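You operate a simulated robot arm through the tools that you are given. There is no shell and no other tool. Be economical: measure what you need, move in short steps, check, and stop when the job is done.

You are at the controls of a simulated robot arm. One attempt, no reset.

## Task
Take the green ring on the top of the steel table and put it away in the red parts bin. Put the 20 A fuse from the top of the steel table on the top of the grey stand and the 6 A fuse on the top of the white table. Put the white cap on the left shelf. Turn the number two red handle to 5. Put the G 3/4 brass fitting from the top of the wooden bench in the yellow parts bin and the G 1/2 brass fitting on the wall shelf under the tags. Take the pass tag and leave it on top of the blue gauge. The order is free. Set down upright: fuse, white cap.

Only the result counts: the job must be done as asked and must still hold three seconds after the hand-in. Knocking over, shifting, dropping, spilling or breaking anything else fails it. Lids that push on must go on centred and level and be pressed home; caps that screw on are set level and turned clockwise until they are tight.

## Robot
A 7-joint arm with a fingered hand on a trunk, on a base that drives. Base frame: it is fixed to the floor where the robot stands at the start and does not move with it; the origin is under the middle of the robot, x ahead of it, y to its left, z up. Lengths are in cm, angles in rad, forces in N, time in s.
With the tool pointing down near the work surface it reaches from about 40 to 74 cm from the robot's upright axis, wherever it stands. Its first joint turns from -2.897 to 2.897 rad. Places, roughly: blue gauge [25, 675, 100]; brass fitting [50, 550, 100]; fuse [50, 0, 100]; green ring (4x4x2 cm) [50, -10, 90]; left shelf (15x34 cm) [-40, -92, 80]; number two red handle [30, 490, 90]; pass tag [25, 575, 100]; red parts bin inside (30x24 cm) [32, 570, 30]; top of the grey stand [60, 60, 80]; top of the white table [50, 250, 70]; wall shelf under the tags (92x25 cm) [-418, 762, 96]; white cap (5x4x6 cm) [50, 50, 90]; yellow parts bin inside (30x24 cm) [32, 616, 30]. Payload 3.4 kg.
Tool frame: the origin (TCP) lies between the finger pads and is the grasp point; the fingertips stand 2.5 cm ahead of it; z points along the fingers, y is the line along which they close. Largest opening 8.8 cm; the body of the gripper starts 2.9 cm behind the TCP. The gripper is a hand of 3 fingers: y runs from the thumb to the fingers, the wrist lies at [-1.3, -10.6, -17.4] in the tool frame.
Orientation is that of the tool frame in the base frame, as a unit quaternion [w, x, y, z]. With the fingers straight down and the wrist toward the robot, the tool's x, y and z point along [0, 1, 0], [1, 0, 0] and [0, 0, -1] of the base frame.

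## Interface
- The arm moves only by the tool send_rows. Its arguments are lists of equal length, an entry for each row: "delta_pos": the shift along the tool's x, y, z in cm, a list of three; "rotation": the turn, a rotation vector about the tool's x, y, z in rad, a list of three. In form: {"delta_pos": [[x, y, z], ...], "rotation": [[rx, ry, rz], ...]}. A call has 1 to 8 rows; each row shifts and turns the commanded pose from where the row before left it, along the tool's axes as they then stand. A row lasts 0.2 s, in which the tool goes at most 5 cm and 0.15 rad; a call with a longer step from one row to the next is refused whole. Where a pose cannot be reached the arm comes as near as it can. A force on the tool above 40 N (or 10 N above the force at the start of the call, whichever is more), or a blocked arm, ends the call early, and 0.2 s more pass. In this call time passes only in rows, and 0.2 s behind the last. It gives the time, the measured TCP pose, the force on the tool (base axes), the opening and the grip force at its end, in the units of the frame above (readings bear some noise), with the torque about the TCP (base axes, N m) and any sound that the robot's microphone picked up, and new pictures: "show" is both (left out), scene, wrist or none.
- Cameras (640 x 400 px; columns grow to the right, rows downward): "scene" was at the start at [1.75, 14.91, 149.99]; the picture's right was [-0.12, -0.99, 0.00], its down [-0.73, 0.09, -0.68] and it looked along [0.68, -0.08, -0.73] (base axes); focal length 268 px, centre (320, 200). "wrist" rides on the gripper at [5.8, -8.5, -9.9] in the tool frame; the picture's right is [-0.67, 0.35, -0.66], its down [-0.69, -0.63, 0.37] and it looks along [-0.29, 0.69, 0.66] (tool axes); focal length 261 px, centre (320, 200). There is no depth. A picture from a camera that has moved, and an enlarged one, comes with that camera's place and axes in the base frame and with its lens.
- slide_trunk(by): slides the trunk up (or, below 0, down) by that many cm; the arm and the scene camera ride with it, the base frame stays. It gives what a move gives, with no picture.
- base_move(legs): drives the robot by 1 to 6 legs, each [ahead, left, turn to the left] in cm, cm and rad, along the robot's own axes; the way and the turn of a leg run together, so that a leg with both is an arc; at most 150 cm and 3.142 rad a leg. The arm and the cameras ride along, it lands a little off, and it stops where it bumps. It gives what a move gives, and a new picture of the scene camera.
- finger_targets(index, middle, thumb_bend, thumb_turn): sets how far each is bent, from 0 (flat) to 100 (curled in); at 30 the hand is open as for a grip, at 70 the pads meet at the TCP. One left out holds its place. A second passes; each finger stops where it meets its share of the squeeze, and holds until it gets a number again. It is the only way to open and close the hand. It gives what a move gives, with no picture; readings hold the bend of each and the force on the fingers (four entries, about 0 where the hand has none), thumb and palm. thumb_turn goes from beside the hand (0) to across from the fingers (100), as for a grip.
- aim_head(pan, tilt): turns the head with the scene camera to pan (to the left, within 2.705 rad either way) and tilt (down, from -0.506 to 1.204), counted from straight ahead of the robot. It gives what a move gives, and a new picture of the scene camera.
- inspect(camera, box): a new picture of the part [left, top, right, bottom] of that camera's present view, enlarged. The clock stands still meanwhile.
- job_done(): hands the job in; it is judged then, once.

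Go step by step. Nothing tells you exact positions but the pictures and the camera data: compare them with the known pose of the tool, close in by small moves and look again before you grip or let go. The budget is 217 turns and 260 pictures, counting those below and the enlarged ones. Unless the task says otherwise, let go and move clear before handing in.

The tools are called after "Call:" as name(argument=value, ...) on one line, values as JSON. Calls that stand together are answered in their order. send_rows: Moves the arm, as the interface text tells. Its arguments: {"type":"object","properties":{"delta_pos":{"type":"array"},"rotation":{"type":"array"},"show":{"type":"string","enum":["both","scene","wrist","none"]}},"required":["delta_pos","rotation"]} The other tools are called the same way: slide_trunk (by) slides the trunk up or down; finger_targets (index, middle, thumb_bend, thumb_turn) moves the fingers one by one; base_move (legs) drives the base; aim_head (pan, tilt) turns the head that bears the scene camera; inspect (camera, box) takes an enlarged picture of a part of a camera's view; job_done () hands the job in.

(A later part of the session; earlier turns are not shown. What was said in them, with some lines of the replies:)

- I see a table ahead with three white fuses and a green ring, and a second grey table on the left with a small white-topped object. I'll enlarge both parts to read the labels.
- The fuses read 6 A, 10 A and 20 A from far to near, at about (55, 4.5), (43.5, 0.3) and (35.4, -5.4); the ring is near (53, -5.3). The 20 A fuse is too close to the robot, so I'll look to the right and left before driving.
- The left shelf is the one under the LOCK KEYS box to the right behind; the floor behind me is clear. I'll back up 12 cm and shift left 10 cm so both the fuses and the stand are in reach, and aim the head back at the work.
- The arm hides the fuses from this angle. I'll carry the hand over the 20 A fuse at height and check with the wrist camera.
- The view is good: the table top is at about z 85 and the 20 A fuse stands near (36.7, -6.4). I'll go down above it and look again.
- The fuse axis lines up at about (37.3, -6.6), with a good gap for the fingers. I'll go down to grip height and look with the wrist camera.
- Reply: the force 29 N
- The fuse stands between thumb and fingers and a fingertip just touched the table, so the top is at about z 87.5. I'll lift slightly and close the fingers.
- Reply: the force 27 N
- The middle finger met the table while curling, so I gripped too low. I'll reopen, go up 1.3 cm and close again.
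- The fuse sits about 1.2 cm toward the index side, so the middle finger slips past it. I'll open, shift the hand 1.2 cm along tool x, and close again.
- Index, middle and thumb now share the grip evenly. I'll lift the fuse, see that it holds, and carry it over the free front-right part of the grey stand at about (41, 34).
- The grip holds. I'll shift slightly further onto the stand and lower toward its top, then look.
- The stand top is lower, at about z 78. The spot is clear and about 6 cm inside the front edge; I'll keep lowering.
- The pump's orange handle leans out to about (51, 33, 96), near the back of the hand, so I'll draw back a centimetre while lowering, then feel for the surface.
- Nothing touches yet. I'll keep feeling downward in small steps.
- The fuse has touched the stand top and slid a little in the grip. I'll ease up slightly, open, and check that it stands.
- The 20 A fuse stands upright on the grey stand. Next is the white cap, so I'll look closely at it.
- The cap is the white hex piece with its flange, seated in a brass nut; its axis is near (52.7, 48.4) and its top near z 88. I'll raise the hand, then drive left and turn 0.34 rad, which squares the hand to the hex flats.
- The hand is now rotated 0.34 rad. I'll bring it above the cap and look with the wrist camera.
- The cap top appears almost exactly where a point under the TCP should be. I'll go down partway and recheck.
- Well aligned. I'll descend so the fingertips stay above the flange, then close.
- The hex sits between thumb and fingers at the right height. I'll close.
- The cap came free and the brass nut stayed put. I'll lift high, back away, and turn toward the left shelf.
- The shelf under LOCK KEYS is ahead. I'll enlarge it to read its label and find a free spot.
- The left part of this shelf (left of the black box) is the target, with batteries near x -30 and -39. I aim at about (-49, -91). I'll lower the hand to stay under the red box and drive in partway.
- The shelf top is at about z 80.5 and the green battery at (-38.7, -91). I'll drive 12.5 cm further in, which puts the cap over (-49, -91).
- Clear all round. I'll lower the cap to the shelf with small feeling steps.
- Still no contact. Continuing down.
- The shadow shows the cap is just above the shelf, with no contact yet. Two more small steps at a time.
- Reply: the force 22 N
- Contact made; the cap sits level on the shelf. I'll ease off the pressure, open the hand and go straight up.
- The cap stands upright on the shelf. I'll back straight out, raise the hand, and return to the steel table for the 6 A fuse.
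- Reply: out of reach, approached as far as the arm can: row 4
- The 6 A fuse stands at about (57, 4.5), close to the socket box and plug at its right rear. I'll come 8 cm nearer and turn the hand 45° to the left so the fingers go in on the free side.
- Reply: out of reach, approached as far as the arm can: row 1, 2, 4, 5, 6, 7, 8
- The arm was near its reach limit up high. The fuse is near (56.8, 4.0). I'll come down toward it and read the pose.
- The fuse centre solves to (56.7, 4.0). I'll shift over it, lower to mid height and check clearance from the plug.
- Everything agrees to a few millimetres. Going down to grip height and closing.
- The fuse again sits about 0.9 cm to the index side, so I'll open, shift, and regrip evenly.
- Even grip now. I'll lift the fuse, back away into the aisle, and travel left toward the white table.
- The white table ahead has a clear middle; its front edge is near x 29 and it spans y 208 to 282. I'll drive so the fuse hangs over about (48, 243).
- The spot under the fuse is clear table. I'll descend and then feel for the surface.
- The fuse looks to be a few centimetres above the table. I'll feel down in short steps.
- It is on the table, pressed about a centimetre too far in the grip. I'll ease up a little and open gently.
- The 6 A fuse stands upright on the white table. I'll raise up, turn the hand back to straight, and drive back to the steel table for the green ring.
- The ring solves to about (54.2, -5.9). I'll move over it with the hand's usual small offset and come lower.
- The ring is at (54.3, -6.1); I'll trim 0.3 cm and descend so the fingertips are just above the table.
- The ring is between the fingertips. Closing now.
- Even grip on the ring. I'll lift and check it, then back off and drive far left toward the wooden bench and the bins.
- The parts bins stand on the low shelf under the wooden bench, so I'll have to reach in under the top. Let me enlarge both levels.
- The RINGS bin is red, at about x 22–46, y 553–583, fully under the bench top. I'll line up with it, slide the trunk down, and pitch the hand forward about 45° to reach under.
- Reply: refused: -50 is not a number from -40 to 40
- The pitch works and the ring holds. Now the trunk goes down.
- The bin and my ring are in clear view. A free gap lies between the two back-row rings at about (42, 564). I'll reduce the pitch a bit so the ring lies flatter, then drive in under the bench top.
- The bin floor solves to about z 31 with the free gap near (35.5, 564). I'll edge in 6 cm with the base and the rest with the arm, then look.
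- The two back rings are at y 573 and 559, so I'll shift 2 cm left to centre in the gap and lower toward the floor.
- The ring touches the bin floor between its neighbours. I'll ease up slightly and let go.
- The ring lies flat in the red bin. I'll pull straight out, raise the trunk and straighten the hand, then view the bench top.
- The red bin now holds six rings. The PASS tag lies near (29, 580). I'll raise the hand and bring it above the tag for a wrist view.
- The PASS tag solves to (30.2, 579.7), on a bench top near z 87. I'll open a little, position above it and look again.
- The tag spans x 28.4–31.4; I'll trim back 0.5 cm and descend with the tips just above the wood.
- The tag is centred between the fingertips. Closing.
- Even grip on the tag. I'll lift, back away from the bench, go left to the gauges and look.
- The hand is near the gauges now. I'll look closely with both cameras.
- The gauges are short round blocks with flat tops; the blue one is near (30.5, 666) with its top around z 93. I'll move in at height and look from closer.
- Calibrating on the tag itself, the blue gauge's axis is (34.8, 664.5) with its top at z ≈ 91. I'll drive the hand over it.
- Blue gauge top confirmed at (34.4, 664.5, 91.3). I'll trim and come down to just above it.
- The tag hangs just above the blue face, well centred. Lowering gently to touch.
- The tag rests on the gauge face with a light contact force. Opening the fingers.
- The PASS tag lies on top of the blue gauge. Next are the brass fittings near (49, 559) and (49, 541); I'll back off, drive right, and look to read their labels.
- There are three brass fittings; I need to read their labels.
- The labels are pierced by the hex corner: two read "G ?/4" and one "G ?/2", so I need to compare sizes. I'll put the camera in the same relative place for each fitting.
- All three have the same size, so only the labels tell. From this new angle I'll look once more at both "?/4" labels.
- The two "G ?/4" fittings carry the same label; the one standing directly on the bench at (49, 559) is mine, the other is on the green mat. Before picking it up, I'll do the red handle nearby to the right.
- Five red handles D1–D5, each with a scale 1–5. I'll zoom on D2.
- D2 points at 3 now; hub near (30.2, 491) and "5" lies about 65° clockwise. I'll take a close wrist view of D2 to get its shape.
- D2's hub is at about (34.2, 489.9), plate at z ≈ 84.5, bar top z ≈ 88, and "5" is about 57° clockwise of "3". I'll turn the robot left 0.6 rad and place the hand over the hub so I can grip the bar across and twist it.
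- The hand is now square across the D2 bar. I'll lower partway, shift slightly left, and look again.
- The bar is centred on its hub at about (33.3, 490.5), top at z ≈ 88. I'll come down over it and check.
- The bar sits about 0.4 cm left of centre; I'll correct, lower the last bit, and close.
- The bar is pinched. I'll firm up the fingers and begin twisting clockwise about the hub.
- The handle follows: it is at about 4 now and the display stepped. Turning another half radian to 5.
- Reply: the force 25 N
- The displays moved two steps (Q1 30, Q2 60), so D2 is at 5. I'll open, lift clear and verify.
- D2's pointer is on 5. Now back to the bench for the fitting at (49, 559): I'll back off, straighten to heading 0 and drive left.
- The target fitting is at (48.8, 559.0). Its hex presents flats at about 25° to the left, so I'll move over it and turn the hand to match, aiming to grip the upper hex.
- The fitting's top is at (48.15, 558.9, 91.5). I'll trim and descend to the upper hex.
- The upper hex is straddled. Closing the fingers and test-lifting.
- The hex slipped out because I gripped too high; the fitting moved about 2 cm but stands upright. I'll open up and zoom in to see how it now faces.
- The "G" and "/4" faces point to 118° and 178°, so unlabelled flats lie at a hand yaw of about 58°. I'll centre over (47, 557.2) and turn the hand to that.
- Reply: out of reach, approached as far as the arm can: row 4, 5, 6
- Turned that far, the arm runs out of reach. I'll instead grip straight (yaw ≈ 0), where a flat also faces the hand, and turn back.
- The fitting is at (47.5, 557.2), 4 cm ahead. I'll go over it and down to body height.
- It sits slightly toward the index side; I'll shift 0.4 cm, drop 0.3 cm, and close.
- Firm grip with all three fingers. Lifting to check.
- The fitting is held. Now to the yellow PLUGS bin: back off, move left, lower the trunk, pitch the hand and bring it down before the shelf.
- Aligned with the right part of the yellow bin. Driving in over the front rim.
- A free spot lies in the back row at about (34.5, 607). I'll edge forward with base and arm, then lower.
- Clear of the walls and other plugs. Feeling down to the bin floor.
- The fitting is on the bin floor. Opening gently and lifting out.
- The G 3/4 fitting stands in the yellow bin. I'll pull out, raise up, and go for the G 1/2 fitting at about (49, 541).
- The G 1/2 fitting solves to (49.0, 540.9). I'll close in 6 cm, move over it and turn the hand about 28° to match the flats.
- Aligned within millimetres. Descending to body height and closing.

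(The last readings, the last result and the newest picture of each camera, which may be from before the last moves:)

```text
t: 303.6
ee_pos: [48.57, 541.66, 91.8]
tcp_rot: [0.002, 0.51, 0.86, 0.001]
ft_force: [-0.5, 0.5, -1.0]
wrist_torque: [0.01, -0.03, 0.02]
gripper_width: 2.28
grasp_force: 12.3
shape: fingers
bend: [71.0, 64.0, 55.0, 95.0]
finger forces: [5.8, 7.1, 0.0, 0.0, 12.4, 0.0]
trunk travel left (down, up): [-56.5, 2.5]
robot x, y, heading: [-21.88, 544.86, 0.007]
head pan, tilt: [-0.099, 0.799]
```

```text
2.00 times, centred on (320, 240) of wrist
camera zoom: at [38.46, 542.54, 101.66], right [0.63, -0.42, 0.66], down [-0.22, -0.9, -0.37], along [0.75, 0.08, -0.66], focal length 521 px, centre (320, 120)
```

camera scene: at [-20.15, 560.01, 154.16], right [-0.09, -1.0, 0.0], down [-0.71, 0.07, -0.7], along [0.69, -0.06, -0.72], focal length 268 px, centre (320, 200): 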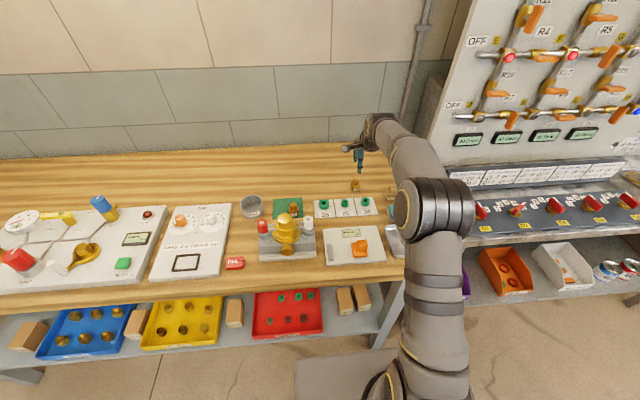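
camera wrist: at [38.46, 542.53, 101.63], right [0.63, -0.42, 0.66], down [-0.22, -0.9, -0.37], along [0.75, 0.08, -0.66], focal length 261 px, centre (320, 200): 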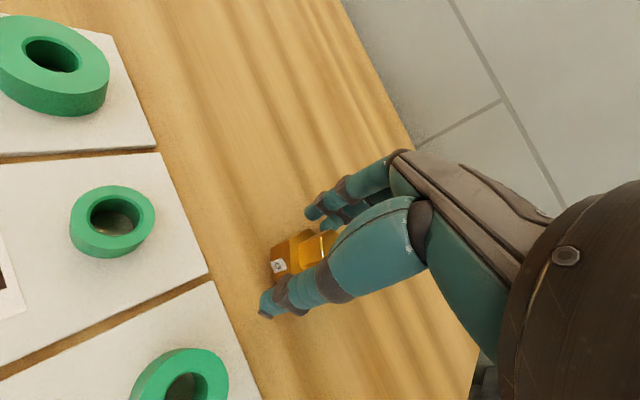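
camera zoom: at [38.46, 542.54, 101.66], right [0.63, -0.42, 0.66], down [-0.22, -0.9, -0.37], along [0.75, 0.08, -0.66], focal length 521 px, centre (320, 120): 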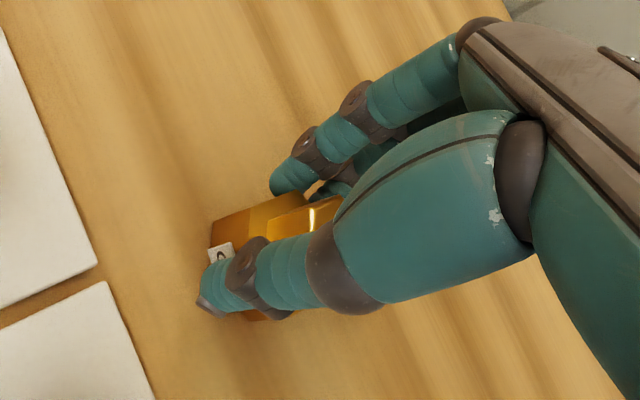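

Good grip. I'll lift, back away and start toward the far wall shelf, stopping partway to look.

Call:
send_rows(delta_pos=[[0, 0, -2], [0, 0, -4], [0, 0, -4], [0, -3, -4]], rotation=[[0, 0, 0], [0, 0, 0], [0, 0, 0], [0, 0, 0]], show="wrist")

Call:
base_move(legs=[[-64, 0, 0], [0, 90, 0], [0, 0, 1.562]])

Call:
aim_head(pan=0.7, tilt=0.4)

```text
t: 304.6
ee_pos: [46.92, 539.94, 106.05]
tcp_rot: [0.0, 0.509, 0.861, 0.001]
ft_force: [-0.2, -0.1, -0.6]
wrist_torque: [-0.01, -0.04, -0.03]
gripper_width: 2.19
grasp_force: 10.7
shape: fingers
bend: [71.0, 64.0, 56.0, 95.0]
finger forces: [4.4, 6.5, 0.0, 0.1, 10.0, 0.0]
out of reach, approached as far as the arm can: row 4
trunk travel left (down, up): [-56.5, 2.5]
robot x, y, heading: [-21.69, 545.28, 0.009]
head pan, tilt: [-0.099, 0.799]
camera wrist: at [36.73, 540.85, 116.01], right [0.63, -0.42, 0.66], down [-0.22, -0.9, -0.37], along [0.75, 0.08, -0.66], focal length 261 px, centre (320, 200)
```

wrist: 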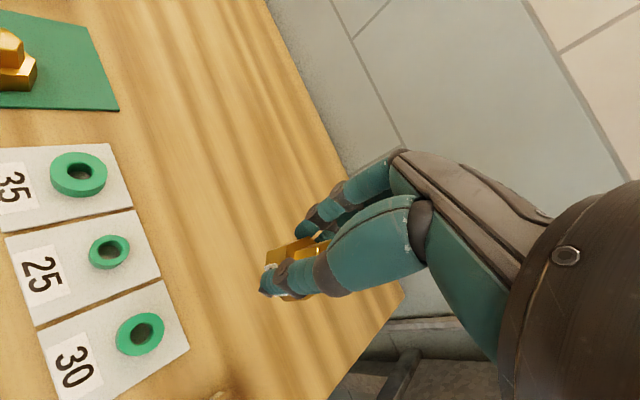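

```text
t: 316.3
ee_pos: [-81.28, 703.43, 105.96]
tcp_rot: [0.0, -0.242, 0.97, 0.001]
ft_force: [-0.3, 1.1, -1.0]
wrist_torque: [0.04, -0.01, 0.02]
gripper_width: 2.15
grasp_force: 9.7
shape: fingers
bend: [71.0, 64.0, 56.0, 95.0]
finger forces: [4.3, 6.0, 0.0, 0.1, 9.6, 0.1]
trunk travel left (down, up): [-56.5, 2.5]
robot x, y, heading: [-87.47, 634.19, 1.568]
head pan, tilt: [-0.099, 0.799]
camera scene: at [-102.39, 636.7, 154.16], right [0.99, -0.11, 0.0], down [-0.08, -0.71, -0.7], along [0.07, 0.69, -0.72], focal length 268 px, centre (320, 200)
```

scene: 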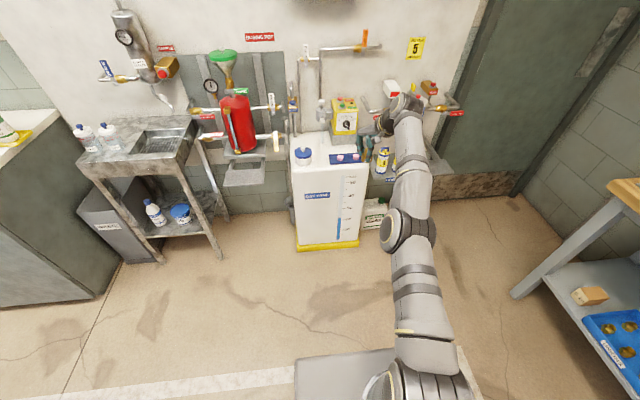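

```text
t: 317.4
ee_pos: [-81.35, 703.5, 105.96]
tcp_rot: [0.0, -0.242, 0.97, 0.001]
ft_force: [-1.1, -0.8, -0.8]
wrist_torque: [0.0, -0.01, 0.03]
gripper_width: 2.14
grasp_force: 9.6
shape: fingers
bend: [71.0, 64.0, 56.0, 95.0]
finger forces: [4.3, 6.0, 0.0, 0.0, 9.5, 0.0]
trunk travel left (down, up): [-56.5, 2.5]
robot x, y, heading: [-87.16, 634.09, 1.566]
head pan, tilt: [0.7, 0.4]
camera scene: at [-109.15, 635.81, 157.67], right [0.77, 0.64, 0.0], down [0.25, -0.3, -0.92], along [-0.59, 0.71, -0.39], focal length 268 px, centre (320, 200)
```

scene: 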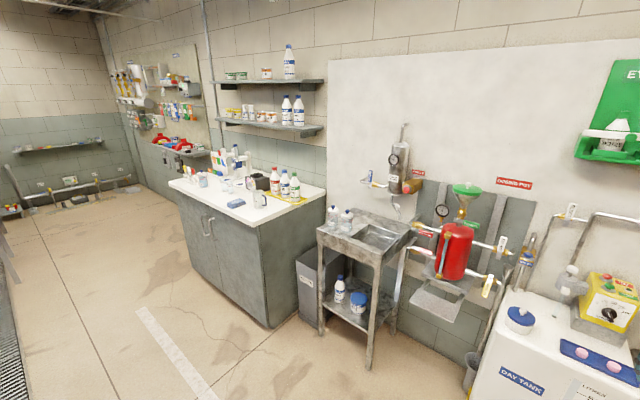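

The wall shelf under the coloured tags is beyond the counter. I'll retract and straighten the hand, then travel along the aisle toward it.

Call:
send_rows(delta_pos=[[1.6, -3, 0], [1.6, -3, 0], [0, 0, 0], [0, 0, 0], [0, 0, 0], [0, 0, 0]], rotation=[[0, 0, 0], [0, 0, 0], [0, 0, 0.125], [0, 0, 0.125], [0, 0, 0.125], [0, 0, 0.125]], show="none")

Call:
base_move(legs=[[-10, 0, 0], [0, 150, 0], [0, 150, 0], [0, 20, 0]])

Call:
aim_head(pan=0.0, tilt=0.5)

```text
t: 318.9
ee_pos: [-79.32, 705.0, 108.47]
tcp_rot: [0.001, 0.007, 1.0, 0.0]
ft_force: [-0.8, -0.5, -0.8]
wrist_torque: [-0.01, 0.01, -0.02]
gripper_width: 2.14
grasp_force: 10.1
shape: fingers
bend: [71.0, 64.0, 56.0, 95.0]
finger forces: [4.2, 6.1, 0.0, 0.1, 9.5, 0.1]
out of reach, approached as far as the arm can: row 1, 2, 3, 4, 5, 6
trunk travel left (down, up): [-56.5, 2.5]
robot x, y, heading: [-87.03, 634.34, 1.563]
head pan, tilt: [0.7, 0.4]
```

```text
t: 335.2
ee_pos: [-397.46, 699.81, 108.47]
tcp_rot: [-0.001, 0.007, 1.0, -0.001]
ft_force: [0.2, -1.0, -1.2]
wrist_torque: [0.06, 0.02, -0.02]
gripper_width: 2.1
grasp_force: 10.0
shape: fingers
bend: [71.0, 64.0, 56.0, 95.0]
finger forces: [4.2, 5.9, 0.1, 0.0, 9.4, 0.0]
trunk travel left (down, up): [-56.5, 2.5]
robot x, y, heading: [-405.48, 629.06, 1.565]
head pan, tilt: [0.7, 0.4]
camera scene: at [-427.48, 630.65, 157.69], right [0.77, 0.64, 0.0], down [0.25, -0.3, -0.92], along [-0.59, 0.71, -0.39], focal length 268 px, centre (320, 200)
```

scene: 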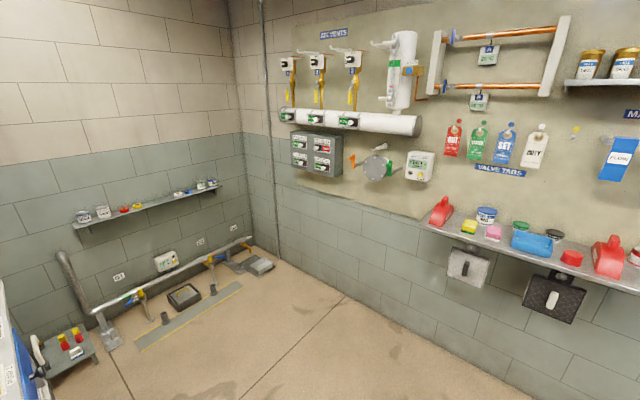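

```text
t: 336.3
ee_pos: [-397.65, 699.84, 108.42]
tcp_rot: [0.0, 0.008, 1.0, -0.001]
ft_force: [-0.1, -0.2, -0.8]
wrist_torque: [0.03, 0.02, -0.01]
gripper_width: 2.09
grasp_force: 9.7
shape: fingers
bend: [71.0, 64.0, 56.0, 95.0]
finger forces: [4.2, 6.0, 0.1, 0.0, 9.5, 0.0]
trunk travel left (down, up): [-56.5, 2.5]
robot x, y, heading: [-405.48, 628.86, 1.565]
head pan, tilt: [0.0, 0.499]
camera scene: at [-421.57, 632.53, 156.76], right [1.0, -0.01, 0.0], down [0.0, -0.48, -0.88], along [0.01, 0.88, -0.48], focal length 268 px, centre (320, 200)
```

scene: 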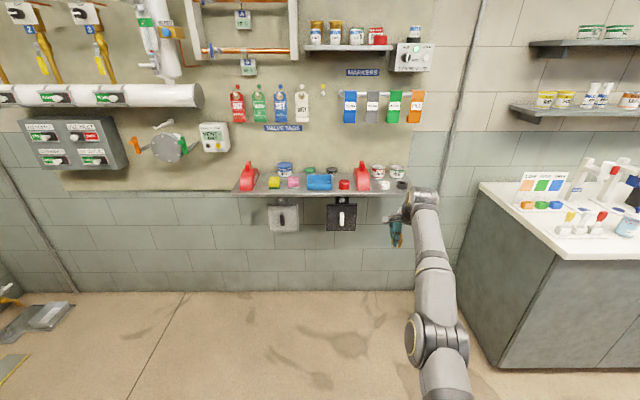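

The wall shelf under the VALVE TAGS is ahead, spanning x about -466 to -375 at z ≈ 95. I'll zoom to find a free spot.

Call:
inspect(camera="scene", box=[225, 150, 425, 240])

```text
3.20 times, centred on (325, 195) of scene
camera zoom: at [-421.57, 632.53, 156.76], right [1.0, -0.01, 0.0], down [0.0, -0.48, -0.88], along [0.01, 0.88, -0.48], focal length 859 px, centre (304, 216)
```

zoom: 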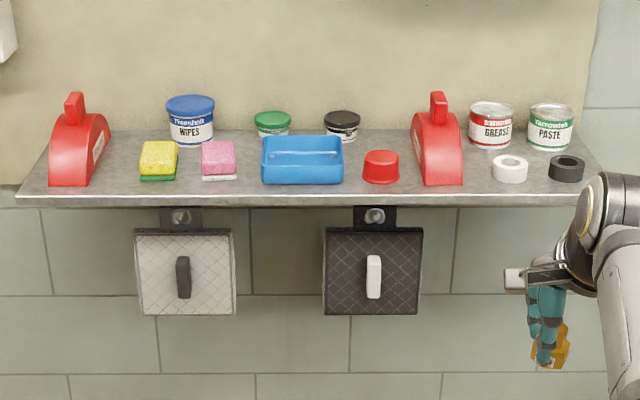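

A workable spot is the front strip between the yellow and pink sponges, at about (-438, 753.5). I'll drive there but stop short of the shelf edge to calibrate with the wrist camera.

Call:
base_move(legs=[[0, 40.5, 0], [43, 0, 0]])

Call:
inspect(camera="wrist", box=[0, 0, 640, 400])

Call:
inspect(camera="scene", box=[220, 180, 420, 300])

```text
t: 337.6
ee_pos: [-411.5, 701.41, 108.47]
tcp_rot: [-0.001, -0.071, 0.997, -0.002]
ft_force: [0.6, -0.1, -0.5]
wrist_torque: [-0.01, -0.02, 0.02]
gripper_width: 2.1
grasp_force: 10.0
shape: fingers
bend: [71.0, 64.0, 56.0, 95.0]
finger forces: [4.3, 6.1, 0.1, 0.1, 9.4, 0.0]
trunk travel left (down, up): [-56.5, 2.5]
robot x, y, heading: [-408.53, 630.52, 1.72]
head pan, tilt: [0.0, 0.499]
stopped in leg 1: the robot was blocked; the commanded pose is now the measured one
camera scene: at [-424.65, 631.3, 156.77], right [0.99, 0.15, 0.0], down [0.07, -0.47, -0.88], along [-0.13, 0.87, -0.48], focal length 268 px, centre (320, 200)
```

scene: 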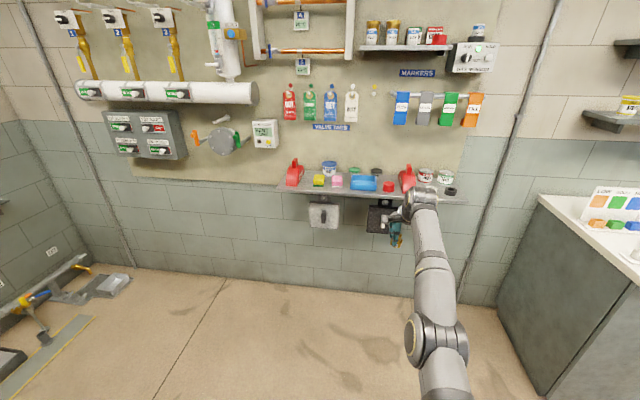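

```text
1.00 times, centred on (320, 200) of wrist (not enlarged: the box is as wide or as high as the picture)
camera zoom: at [-415.86, 692.15, 118.44], right [0.61, 0.44, 0.65], down [0.77, -0.53, -0.37], along [0.18, 0.73, -0.66], focal length 261 px, centre (320, 200)
```

zoom: 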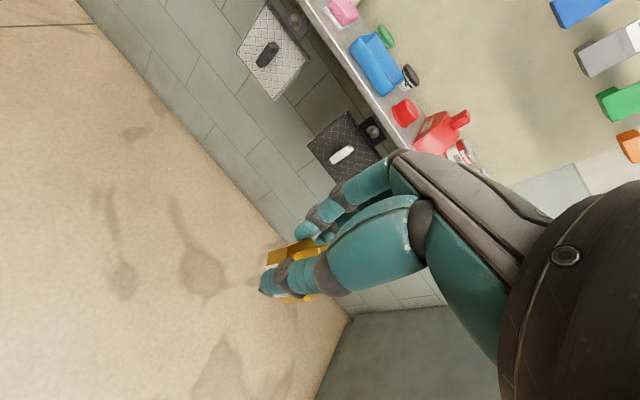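

```text
3.20 times, centred on (320, 240) of scene
camera zoom: at [-424.65, 631.3, 156.77], right [0.99, 0.15, 0.0], down [0.07, -0.47, -0.88], along [-0.13, 0.87, -0.48], focal length 859 px, centre (320, 72)
```

zoom: 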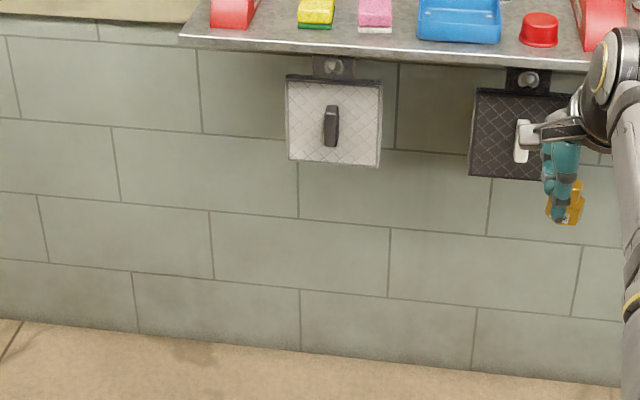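

The robot bumped something on its left. I'll look that way before moving.

Call:
aim_head(pan=1.5, tilt=0.9)

Call:
aim_head(pan=2.3, tilt=0.8)

```text
t: 339.2
ee_pos: [-411.51, 701.5, 108.38]
tcp_rot: [0.0, -0.071, 0.997, -0.001]
ft_force: [-0.5, -0.1, -1.0]
wrist_torque: [0.04, 0.02, -0.02]
gripper_width: 2.05
grasp_force: 10.2
shape: fingers
bend: [71.0, 64.0, 56.0, 95.0]
finger forces: [4.3, 6.0, 0.0, 0.0, 9.4, 0.1]
trunk travel left (down, up): [-56.5, 2.5]
robot x, y, heading: [-408.6, 630.54, 1.719]
head pan, tilt: [1.499, 0.901]
camera scene: at [-430.94, 621.76, 153.38], right [-0.07, 1.0, 0.0], down [0.78, 0.06, -0.62], along [-0.62, -0.05, -0.78], focal length 268 px, centre (320, 200)
```

scene: 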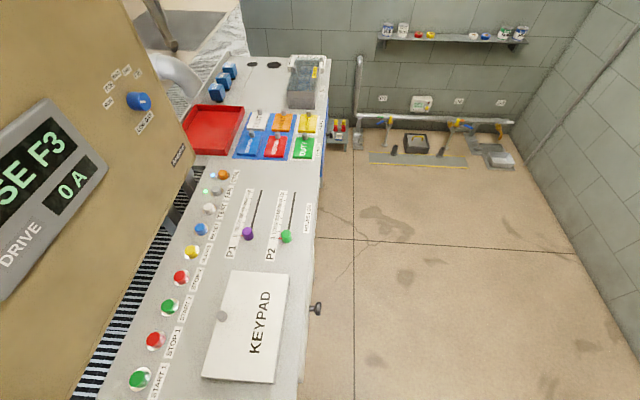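

```text
t: 340.4
ee_pos: [-411.57, 701.45, 108.42]
tcp_rot: [-0.001, -0.07, 0.998, -0.001]
ft_force: [0.6, -1.5, -1.0]
wrist_torque: [-0.02, 0.04, 0.01]
gripper_width: 2.08
grasp_force: 10.4
shape: fingers
bend: [71.0, 64.0, 56.0, 95.0]
finger forces: [4.4, 6.1, 0.0, 0.0, 9.4, 0.0]
trunk travel left (down, up): [-56.5, 2.5]
robot x, y, heading: [-408.77, 630.58, 1.718]
head pan, tilt: [2.3, 0.799]
camera scene: at [-428.59, 616.13, 154.17], right [-0.77, 0.64, 0.0], down [0.46, 0.55, -0.7], along [-0.45, -0.53, -0.72], focal length 268 px, centre (320, 200)
```

scene: 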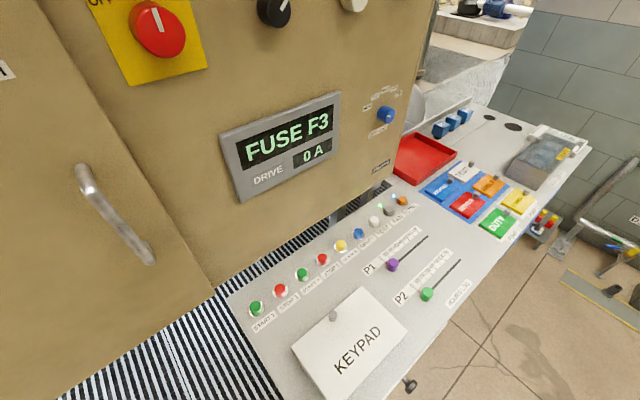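

I touched a fixed control console at my left rear. I'll ease right, drive forward out of its way, and square up to the shelf.

Call:
base_move(legs=[[0, -4, 0], [33, 0, 0], [0, 0, -0.15]])

Call:
aim_head(pan=1.9, tilt=0.8)

```text
t: 343.7
ee_pos: [-401.22, 733.98, 108.38]
tcp_rot: [-0.001, 0.007, 1.0, 0.0]
ft_force: [-0.1, 0.6, -1.0]
wrist_torque: [0.04, 0.0, 0.0]
gripper_width: 2.06
grasp_force: 9.5
shape: fingers
bend: [71.0, 64.0, 56.0, 95.0]
finger forces: [4.2, 6.0, 0.0, 0.0, 9.5, 0.1]
trunk travel left (down, up): [-56.5, 2.5]
robot x, y, heading: [-409.25, 663.41, 1.565]
head pan, tilt: [2.3, 0.799]
camera scene: at [-431.29, 652.29, 154.17], right [-0.66, 0.75, 0.0], down [0.54, 0.47, -0.7], along [-0.52, -0.46, -0.72], focal length 268 px, centre (320, 200)
```

scene: 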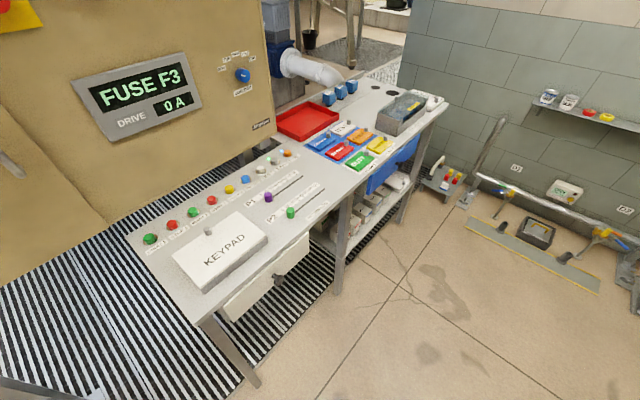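

```text
t: 344.5
ee_pos: [-401.23, 733.96, 108.49]
tcp_rot: [0.0, 0.006, 1.0, -0.001]
ft_force: [-0.7, -0.7, -1.0]
wrist_torque: [0.03, -0.03, -0.02]
gripper_width: 2.05
grasp_force: 9.4
shape: fingers
bend: [71.0, 64.0, 56.0, 95.0]
finger forces: [4.2, 6.1, 0.0, 0.1, 9.5, 0.1]
trunk travel left (down, up): [-56.5, 2.5]
robot x, y, heading: [-409.1, 663.07, 1.558]
head pan, tilt: [1.901, 0.799]
camera scene: at [-432.89, 655.06, 154.17], right [-0.32, 0.95, 0.0], down [0.68, 0.23, -0.7], along [-0.66, -0.22, -0.72], focal length 268 px, centre (320, 200)
```

scene: 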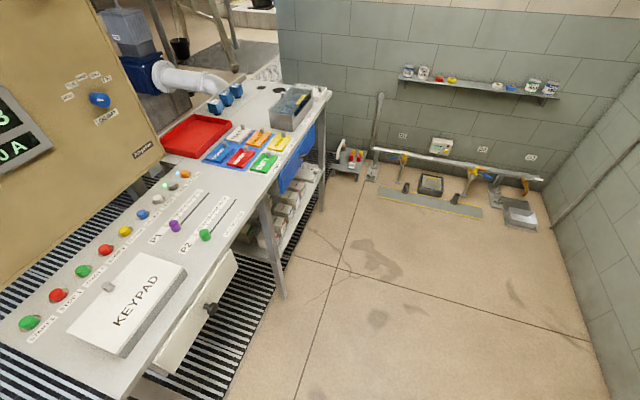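

The console edge is near y 619, so my rear now clears it. I'll advance a bit and shift left to the placing spot.

Call:
base_move(legs=[[6, 0, 0.008], [0, 37, 0]])

Call:
aim_head(pan=-0.1, tilt=0.7)

Call:
inspect(camera="wrist", box=[0, 0, 640, 400])

```text
t: 347.5
ee_pos: [-439.22, 740.07, 108.43]
tcp_rot: [-0.001, 0.0, 1.0, -0.001]
ft_force: [-0.3, 1.1, 0.1]
wrist_torque: [0.0, -0.01, 0.04]
gripper_width: 2.07
grasp_force: 9.6
shape: fingers
bend: [71.0, 64.0, 56.0, 95.0]
finger forces: [4.2, 6.1, 0.0, 0.0, 9.3, 0.1]
trunk travel left (down, up): [-56.5, 2.5]
robot x, y, heading: [-446.69, 669.12, 1.568]
head pan, tilt: [1.901, 0.799]
camera scene: at [-469.95, 660.79, 154.16], right [-0.32, 0.95, 0.0], down [0.68, 0.23, -0.7], along [-0.66, -0.23, -0.72], focal length 268 px, centre (320, 200)
```

scene: 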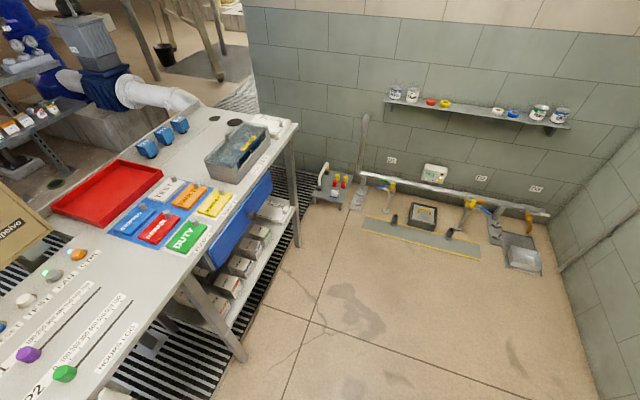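

```text
t: 349.4
ee_pos: [-438.95, 739.99, 108.49]
tcp_rot: [-0.001, 0.0, 1.0, 0.0]
ft_force: [0.6, -0.5, -1.0]
wrist_torque: [0.0, 0.02, 0.0]
gripper_width: 2.07
grasp_force: 9.8
shape: fingers
bend: [71.0, 64.0, 56.0, 95.0]
finger forces: [4.2, 6.1, 0.0, 0.0, 9.3, 0.0]
trunk travel left (down, up): [-56.5, 2.5]
robot x, y, heading: [-446.57, 669.3, 1.576]
head pan, tilt: [-0.099, 0.7]
camera scene: at [-461.44, 671.86, 154.99], right [1.0, -0.1, 0.0], down [-0.06, -0.64, -0.76], along [0.07, 0.76, -0.64], focal length 268 px, centre (320, 200)
```

scene: 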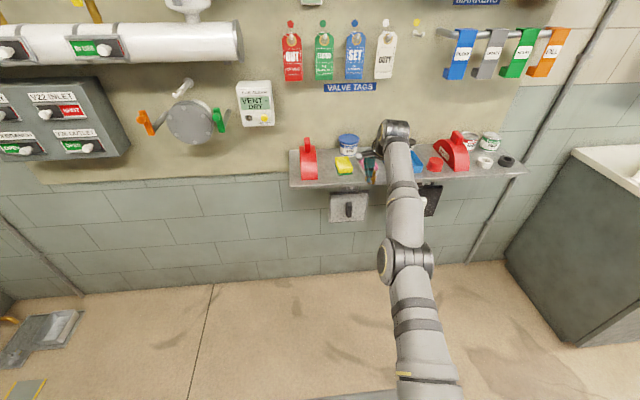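

```text
1.00 times, centred on (320, 200) of wrist (not enlarged: the box is as wide or as high as the picture)
camera zoom: at [-444.77, 731.49, 118.45], right [0.67, 0.35, 0.65], down [0.68, -0.63, -0.37], along [0.29, 0.69, -0.66], focal length 261 px, centre (320, 200)
```

zoom: 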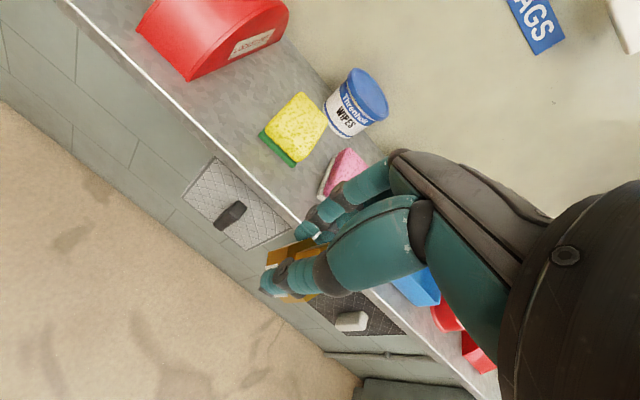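

The gap between the red scoop (right face x ≈ -454) and the yellow sponge (left x ≈ -446.4) is about 7.5 cm wide; I'll use it, with the fitting at about (-450.2, 755). Moving left, then in.

Call:
base_move(legs=[[0, 11.6, 0], [9, 0, 0]])

Call:
inspect(camera="wrist", box=[0, 0, 640, 400])

Call:
inspect(camera="scene", box=[290, 130, 430, 240])

```text
t: 351.3
ee_pos: [-450.58, 749.12, 108.34]
tcp_rot: [0.0, 0.002, 1.0, -0.002]
ft_force: [-0.6, 1.3, 0.0]
wrist_torque: [0.0, 0.01, 0.0]
gripper_width: 2.07
grasp_force: 9.6
shape: fingers
bend: [71.0, 64.0, 56.0, 95.0]
finger forces: [4.2, 6.1, 0.0, 0.0, 9.2, 0.0]
trunk travel left (down, up): [-56.5, 2.5]
robot x, y, heading: [-458.03, 678.55, 1.568]
head pan, tilt: [-0.099, 0.7]
camera scene: at [-472.99, 680.96, 154.99], right [1.0, -0.1, 0.0], down [-0.06, -0.64, -0.76], along [0.08, 0.76, -0.64], focal length 268 px, centre (320, 200)
```

scene: 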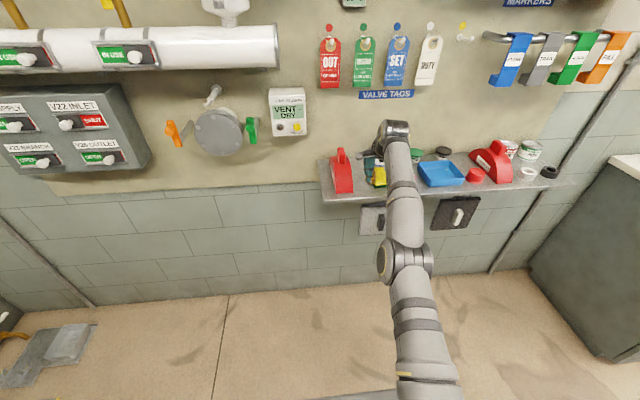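

```text
1.00 times, centred on (320, 200) of wrist (not enlarged: the box is as wide or as high as the picture)
camera zoom: at [-456.28, 740.54, 118.38], right [0.67, 0.35, 0.65], down [0.68, -0.63, -0.37], along [0.29, 0.69, -0.66], focal length 261 px, centre (320, 200)
```

zoom: 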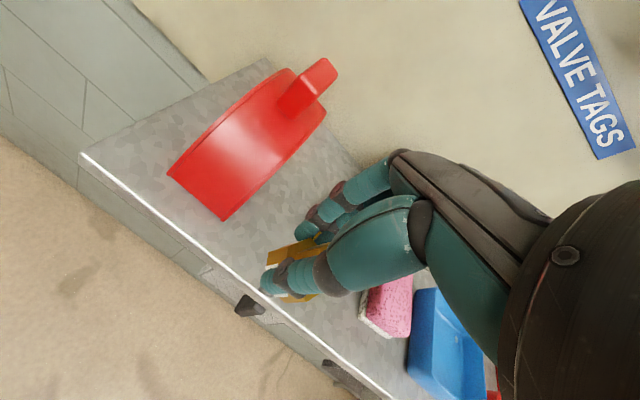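

```text
3.64 times, centred on (360, 185) of scene
camera zoom: at [-472.99, 680.96, 154.99], right [1.0, -0.1, 0.0], down [-0.06, -0.64, -0.76], along [0.08, 0.76, -0.64], focal length 976 px, centre (174, 254)
```

zoom: 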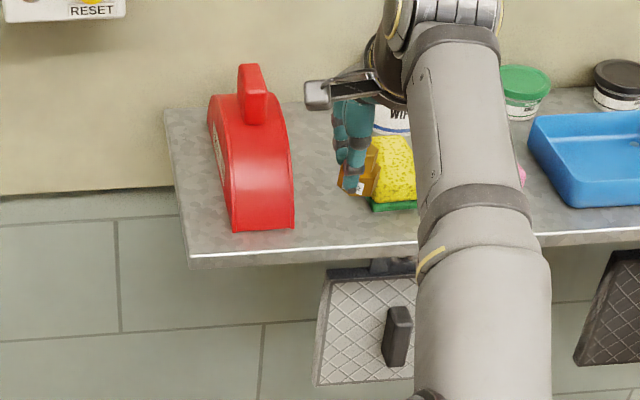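

The gap is centred at x ≈ -449.6. I'll edge in 5.5 cm and lower partway, checking clearances.

Call:
base_move(legs=[[5.7, -0.7, 0]])

Call:
send_rows(delta_pos=[[0, 0, 2.5], [0, 0, 2]], rotation=[[0, 0, 0], [0, 0, 0]], show="wrist")

Call:
inspect(camera="scene", box=[300, 140, 400, 220])

```text
t: 352.3
ee_pos: [-449.95, 754.57, 108.41]
tcp_rot: [-0.001, 0.003, 1.0, -0.002]
ft_force: [0.0, 0.2, -0.2]
wrist_torque: [0.01, 0.01, -0.01]
gripper_width: 2.08
grasp_force: 10.0
shape: fingers
bend: [71.0, 64.0, 56.0, 95.0]
finger forces: [4.3, 6.0, 0.1, 0.0, 9.3, 0.1]
trunk travel left (down, up): [-56.5, 2.5]
robot x, y, heading: [-457.27, 683.81, 1.57]
head pan, tilt: [-0.099, 0.7]
camera scene: at [-472.27, 686.61, 154.99], right [1.0, -0.1, 0.0], down [-0.06, -0.64, -0.76], along [0.08, 0.76, -0.64], focal length 268 px, centre (320, 200)
```

scene: 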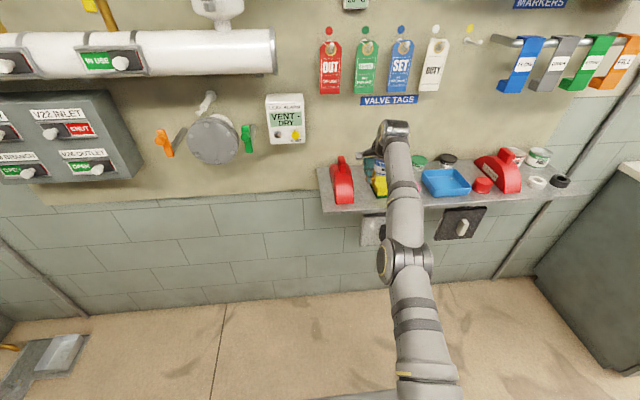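

```text
t: 352.9
ee_pos: [-449.69, 755.7, 104.19]
tcp_rot: [-0.001, 0.001, 1.0, -0.002]
ft_force: [0.2, -0.6, -0.9]
wrist_torque: [-0.01, -0.01, -0.04]
gripper_width: 2.09
grasp_force: 9.5
shape: fingers
bend: [71.0, 64.0, 56.0, 95.0]
finger forces: [4.1, 6.1, 0.1, 0.1, 9.1, 0.0]
out of reach, approached as far as the arm can: row 1, 2
trunk travel left (down, up): [-56.5, 2.5]
robot x, y, heading: [-457.05, 684.28, 1.571]
head pan, tilt: [-0.099, 0.7]
camera wrist: at [-455.38, 747.2, 114.17], right [0.67, 0.35, 0.65], down [0.68, -0.63, -0.36], along [0.29, 0.69, -0.66], focal length 261 px, centre (320, 200)
```

wrist: 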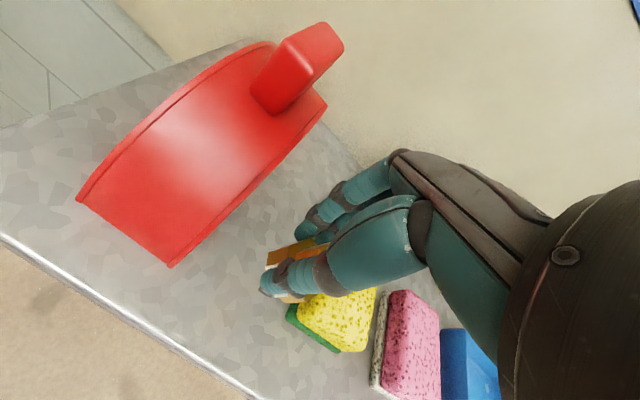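

```text
5.00 times, centred on (350, 180) of scene
camera zoom: at [-472.28, 686.51, 154.99], right [1.0, -0.1, 0.0], down [-0.06, -0.64, -0.76], along [0.08, 0.76, -0.64], focal length 1342 px, centre (170, 300)
```

zoom: 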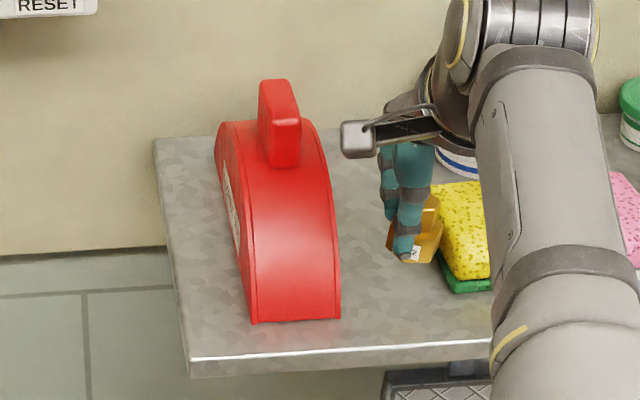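

Clearances look good; I'll trim 0.4 cm left and a bit back, and lower toward the shelf.

Call:
send_rows(delta_pos=[[0.4, -0.7, 1], [0, 0, 1]], rotation=[[0, 0, 0], [0, 0, 0]], show="none")

Call:
send_rows(delta_pos=[[0, 0, 0.6], [0, 0, 0.6]], rotation=[[0, 0, 0], [0, 0, 0]], show="wrist")

Call:
inspect(camera="scene", box=[300, 140, 400, 220])

```text
t: 353.5
ee_pos: [-450.02, 756.2, 102.38]
tcp_rot: [0.0, 0.001, 1.0, -0.002]
ft_force: [-0.3, -0.3, -1.2]
wrist_torque: [0.03, -0.01, -0.01]
gripper_width: 2.07
grasp_force: 10.1
shape: fingers
bend: [71.0, 64.0, 56.0, 95.0]
finger forces: [4.1, 6.0, 0.0, 0.1, 9.2, 0.0]
out of reach, approached as far as the arm can: row 1
trunk travel left (down, up): [-56.5, 2.5]
robot x, y, heading: [-457.16, 683.7, 1.566]
head pan, tilt: [-0.099, 0.7]
```

```text
t: 354.1
ee_pos: [-449.97, 756.32, 101.25]
tcp_rot: [-0.002, 0.001, 1.0, -0.002]
ft_force: [-0.1, 0.2, -0.7]
wrist_torque: [0.02, -0.01, 0.0]
gripper_width: 2.05
grasp_force: 9.8
shape: fingers
bend: [71.0, 64.0, 56.0, 95.0]
finger forces: [4.2, 5.9, 0.1, 0.0, 9.2, 0.0]
out of reach, approached as far as the arm can: row 2
trunk travel left (down, up): [-56.5, 2.5]
robot x, y, heading: [-457.15, 683.96, 1.575]
head pan, tilt: [-0.099, 0.7]
camera wrist: at [-455.62, 747.81, 111.25], right [0.67, 0.35, 0.65], down [0.68, -0.63, -0.36], along [0.29, 0.69, -0.66], focal length 261 px, centre (320, 200)
```

wrist: 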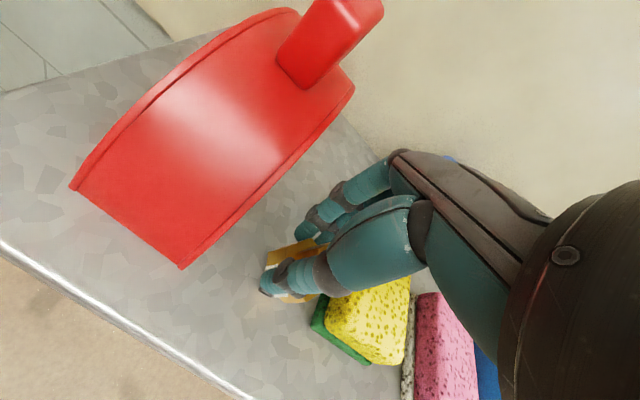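

```text
5.00 times, centred on (350, 180) of scene
camera zoom: at [-472.28, 686.5, 154.99], right [1.0, -0.1, 0.0], down [-0.06, -0.64, -0.76], along [0.08, 0.76, -0.64], focal length 1342 px, centre (170, 300)
```

zoom: 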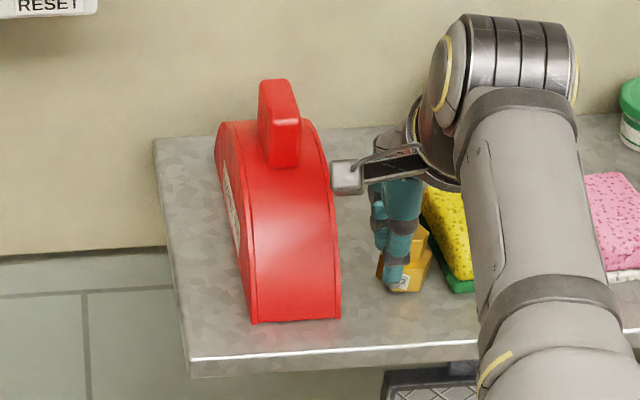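

Good spacing on both sides. Feeling down to the shelf surface.

Call:
send_rows(delta_pos=[[0, 0, 0.5], [0, 0, 0.5]], rotation=[[0, 0, 0], [0, 0, 0]], show="none")

Call:
send_rows(delta_pos=[[0, 0, 0.4], [0, 0, 0.4]], rotation=[[0, 0, 0], [0, 0, 0]], show="none")

```text
t: 354.7
ee_pos: [-449.91, 756.41, 100.54]
tcp_rot: [-0.001, 0.002, 1.0, 0.001]
ft_force: [-0.9, 0.6, 6.9]
wrist_torque: [-0.11, 0.0, -0.02]
gripper_width: 2.03
grasp_force: 10.7
shape: fingers
bend: [71.0, 64.0, 57.0, 95.0]
finger forces: [4.3, 6.8, 0.1, 0.0, 10.3, 0.0]
trunk travel left (down, up): [-56.5, 2.5]
robot x, y, heading: [-457.21, 684.3, 1.57]
head pan, tilt: [-0.099, 0.7]
```

```text
t: 355.3
ee_pos: [-450.1, 756.49, 99.68]
tcp_rot: [-0.001, 0.001, 1.0, 0.001]
ft_force: [-3.6, 2.1, 19.0]
wrist_torque: [-0.25, 0.09, -0.05]
gripper_width: 1.71
grasp_force: 15.4
shape: fingers
bend: [71.0, 64.0, 58.0, 94.0]
finger forces: [4.4, 8.1, 0.0, 0.1, 18.3, 0.1]
trunk travel left (down, up): [-56.5, 2.5]
robot x, y, heading: [-457.06, 683.91, 1.572]
head pan, tilt: [-0.099, 0.7]
```

The fitting is down on the shelf. I'll ease up, open slightly, and rise straight up.

Call:
send_rows(delta_pos=[[0, 0, -0.6]], rotation=[[0, 0, 0]], show="none")

Call:
finger_targets(index=55, middle=52, thumb_bend=46)

Call:
send_rows(delta_pos=[[0, 0, -2], [0, 0, -3], [0, 0, -3]], rotation=[[0, 0, 0], [0, 0, 0], [0, 0, 0]], show="wrist")

Call:
inspect(camera="scene", box=[300, 140, 400, 220])

```text
t: 355.7
ee_pos: [-449.84, 756.54, 99.82]
tcp_rot: [-0.001, 0.002, 1.0, -0.003]
ft_force: [0.1, 1.2, 1.0]
wrist_torque: [0.03, 0.02, -0.02]
gripper_width: 1.68
grasp_force: 9.0
shape: fingers
bend: [71.0, 64.0, 58.0, 94.0]
finger forces: [3.1, 6.7, 0.0, 0.0, 9.2, 0.0]
trunk travel left (down, up): [-56.5, 2.5]
robot x, y, heading: [-457.06, 684.07, 1.571]
head pan, tilt: [-0.099, 0.7]
```

```text
t: 356.7
ee_pos: [-449.76, 756.5, 100.06]
tcp_rot: [-0.001, 0.001, 1.0, -0.002]
ft_force: [0.0, 0.5, 0.6]
wrist_torque: [-0.01, -0.04, 0.01]
gripper_width: 4.0
grasp_force: 0.1
shape: fingers
bend: [55.0, 52.0, 46.0, 97.0]
finger forces: [0.0, 0.1, 0.1, 0.0, 0.0, 0.0]
trunk travel left (down, up): [-56.5, 2.5]
robot x, y, heading: [-457.03, 684.17, 1.569]
head pan, tilt: [-0.099, 0.7]
```

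```text
t: 357.5
ee_pos: [-450.07, 754.91, 107.81]
tcp_rot: [-0.001, 0.002, 1.0, -0.001]
ft_force: [-0.6, 0.1, 0.0]
wrist_torque: [-0.01, 0.04, -0.01]
gripper_width: 3.99
grasp_force: 0.1
shape: fingers
bend: [55.0, 52.0, 46.0, 97.0]
finger forces: [0.1, 0.0, 0.0, 0.1, 0.1, 0.1]
out of reach, approached as far as the arm can: row 2, 3
trunk travel left (down, up): [-56.5, 2.5]
robot x, y, heading: [-457.31, 684.17, 1.573]
head pan, tilt: [-0.099, 0.7]
camera wrist: at [-455.8, 746.41, 117.73], right [0.67, 0.35, 0.65], down [0.68, -0.63, -0.37], along [0.29, 0.69, -0.66], focal length 261 px, centre (320, 200)
```

wrist: 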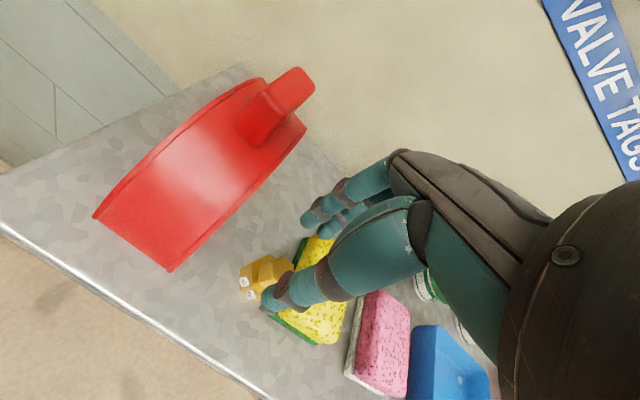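

```text
5.00 times, centred on (350, 180) of scene
camera zoom: at [-472.29, 686.51, 154.99], right [1.0, -0.1, 0.0], down [-0.06, -0.64, -0.76], along [0.08, 0.76, -0.64], focal length 1342 px, centre (170, 300)
```

zoom: 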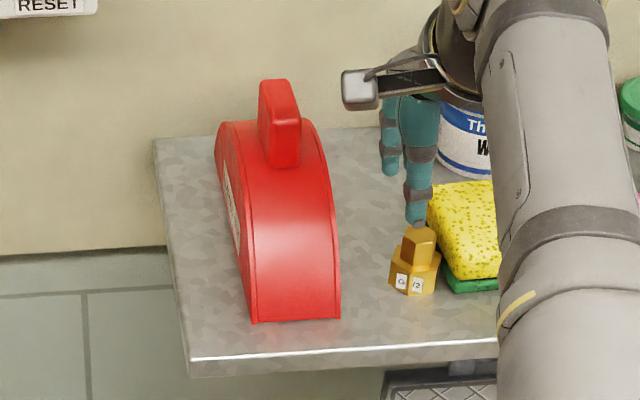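

The G 1/2 fitting stands on the wall shelf clear of its neighbours. I'll back the hand away and take a last look.

Call:
base_move(legs=[[-15, 0, 0]])

Call:
inspect(camera="scene", box=[290, 120, 490, 220])

```text
t: 358.8
ee_pos: [-450.03, 739.73, 107.74]
tcp_rot: [-0.001, 0.002, 1.0, -0.001]
ft_force: [0.2, 0.7, -0.8]
wrist_torque: [-0.01, 0.01, -0.01]
gripper_width: 3.99
grasp_force: 0.0
shape: fingers
bend: [55.0, 52.0, 46.0, 97.0]
finger forces: [0.1, 0.1, 0.1, 0.0, 0.1, 0.0]
trunk travel left (down, up): [-56.5, 2.5]
robot x, y, heading: [-457.3, 668.46, 1.572]
head pan, tilt: [-0.099, 0.7]
camera scene: at [-472.29, 671.36, 154.99], right [0.99, -0.1, 0.0], down [-0.06, -0.64, -0.77], along [0.08, 0.76, -0.64], focal length 268 px, centre (320, 200)
```

scene: 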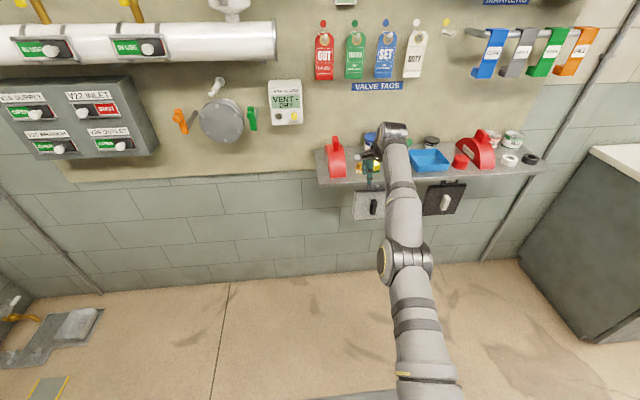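

```text
3.20 times, centred on (390, 170) of scene
camera zoom: at [-472.29, 671.36, 154.99], right [0.99, -0.1, 0.0], down [-0.06, -0.64, -0.77], along [0.08, 0.76, -0.64], focal length 859 px, centre (96, 296)
```

zoom: 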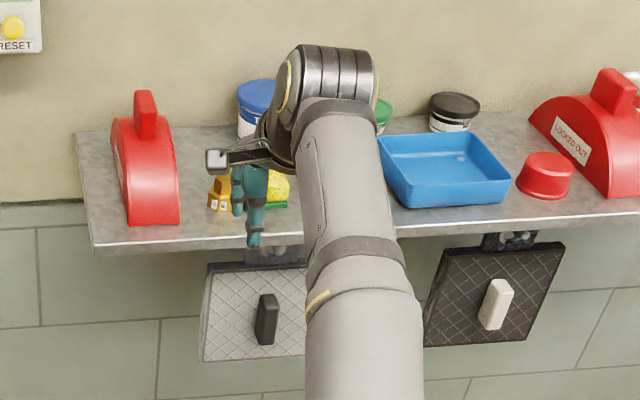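

The G 1/2 fitting stands on the shelf, the hand is empty and clear, and every item has been dealt with. Handing in.

Call:
job_done()

```text
The job is handed in.
```

I finished every step and handed the job in, but two things could count against it: one fitting's label couldn't be fully read, and the robot bumped a console.

- **Placed as asked:** The green ring is in the red bin. The 20 A fuse is on the grey stand, the 6 A fuse on the white table and the white cap on the left shelf, all upright. The pass tag is on top of the blue gauge. I checked each one in the pictures just after setting it down.
- **Number two handle:** It is turned to 5. The pointer lined up and the flow displays moved two steps.
- **G 1/2 fitting:** It stands on the wall shelf under the tags.
- **G 3/4 fitting:** I put one in the yellow bin, but I couldn't confirm it is G 3/4. Two fittings were the same size and both read "G ?/4" with the first digit hidden. I took the one standing directly on the bench rather than the one on the green mat. It also slid about 2 cm on the bench when my first grip slipped.
- **Console bump:** On the way to the wall shelf the robot touched the control console. Nothing on it looked moved afterwards.
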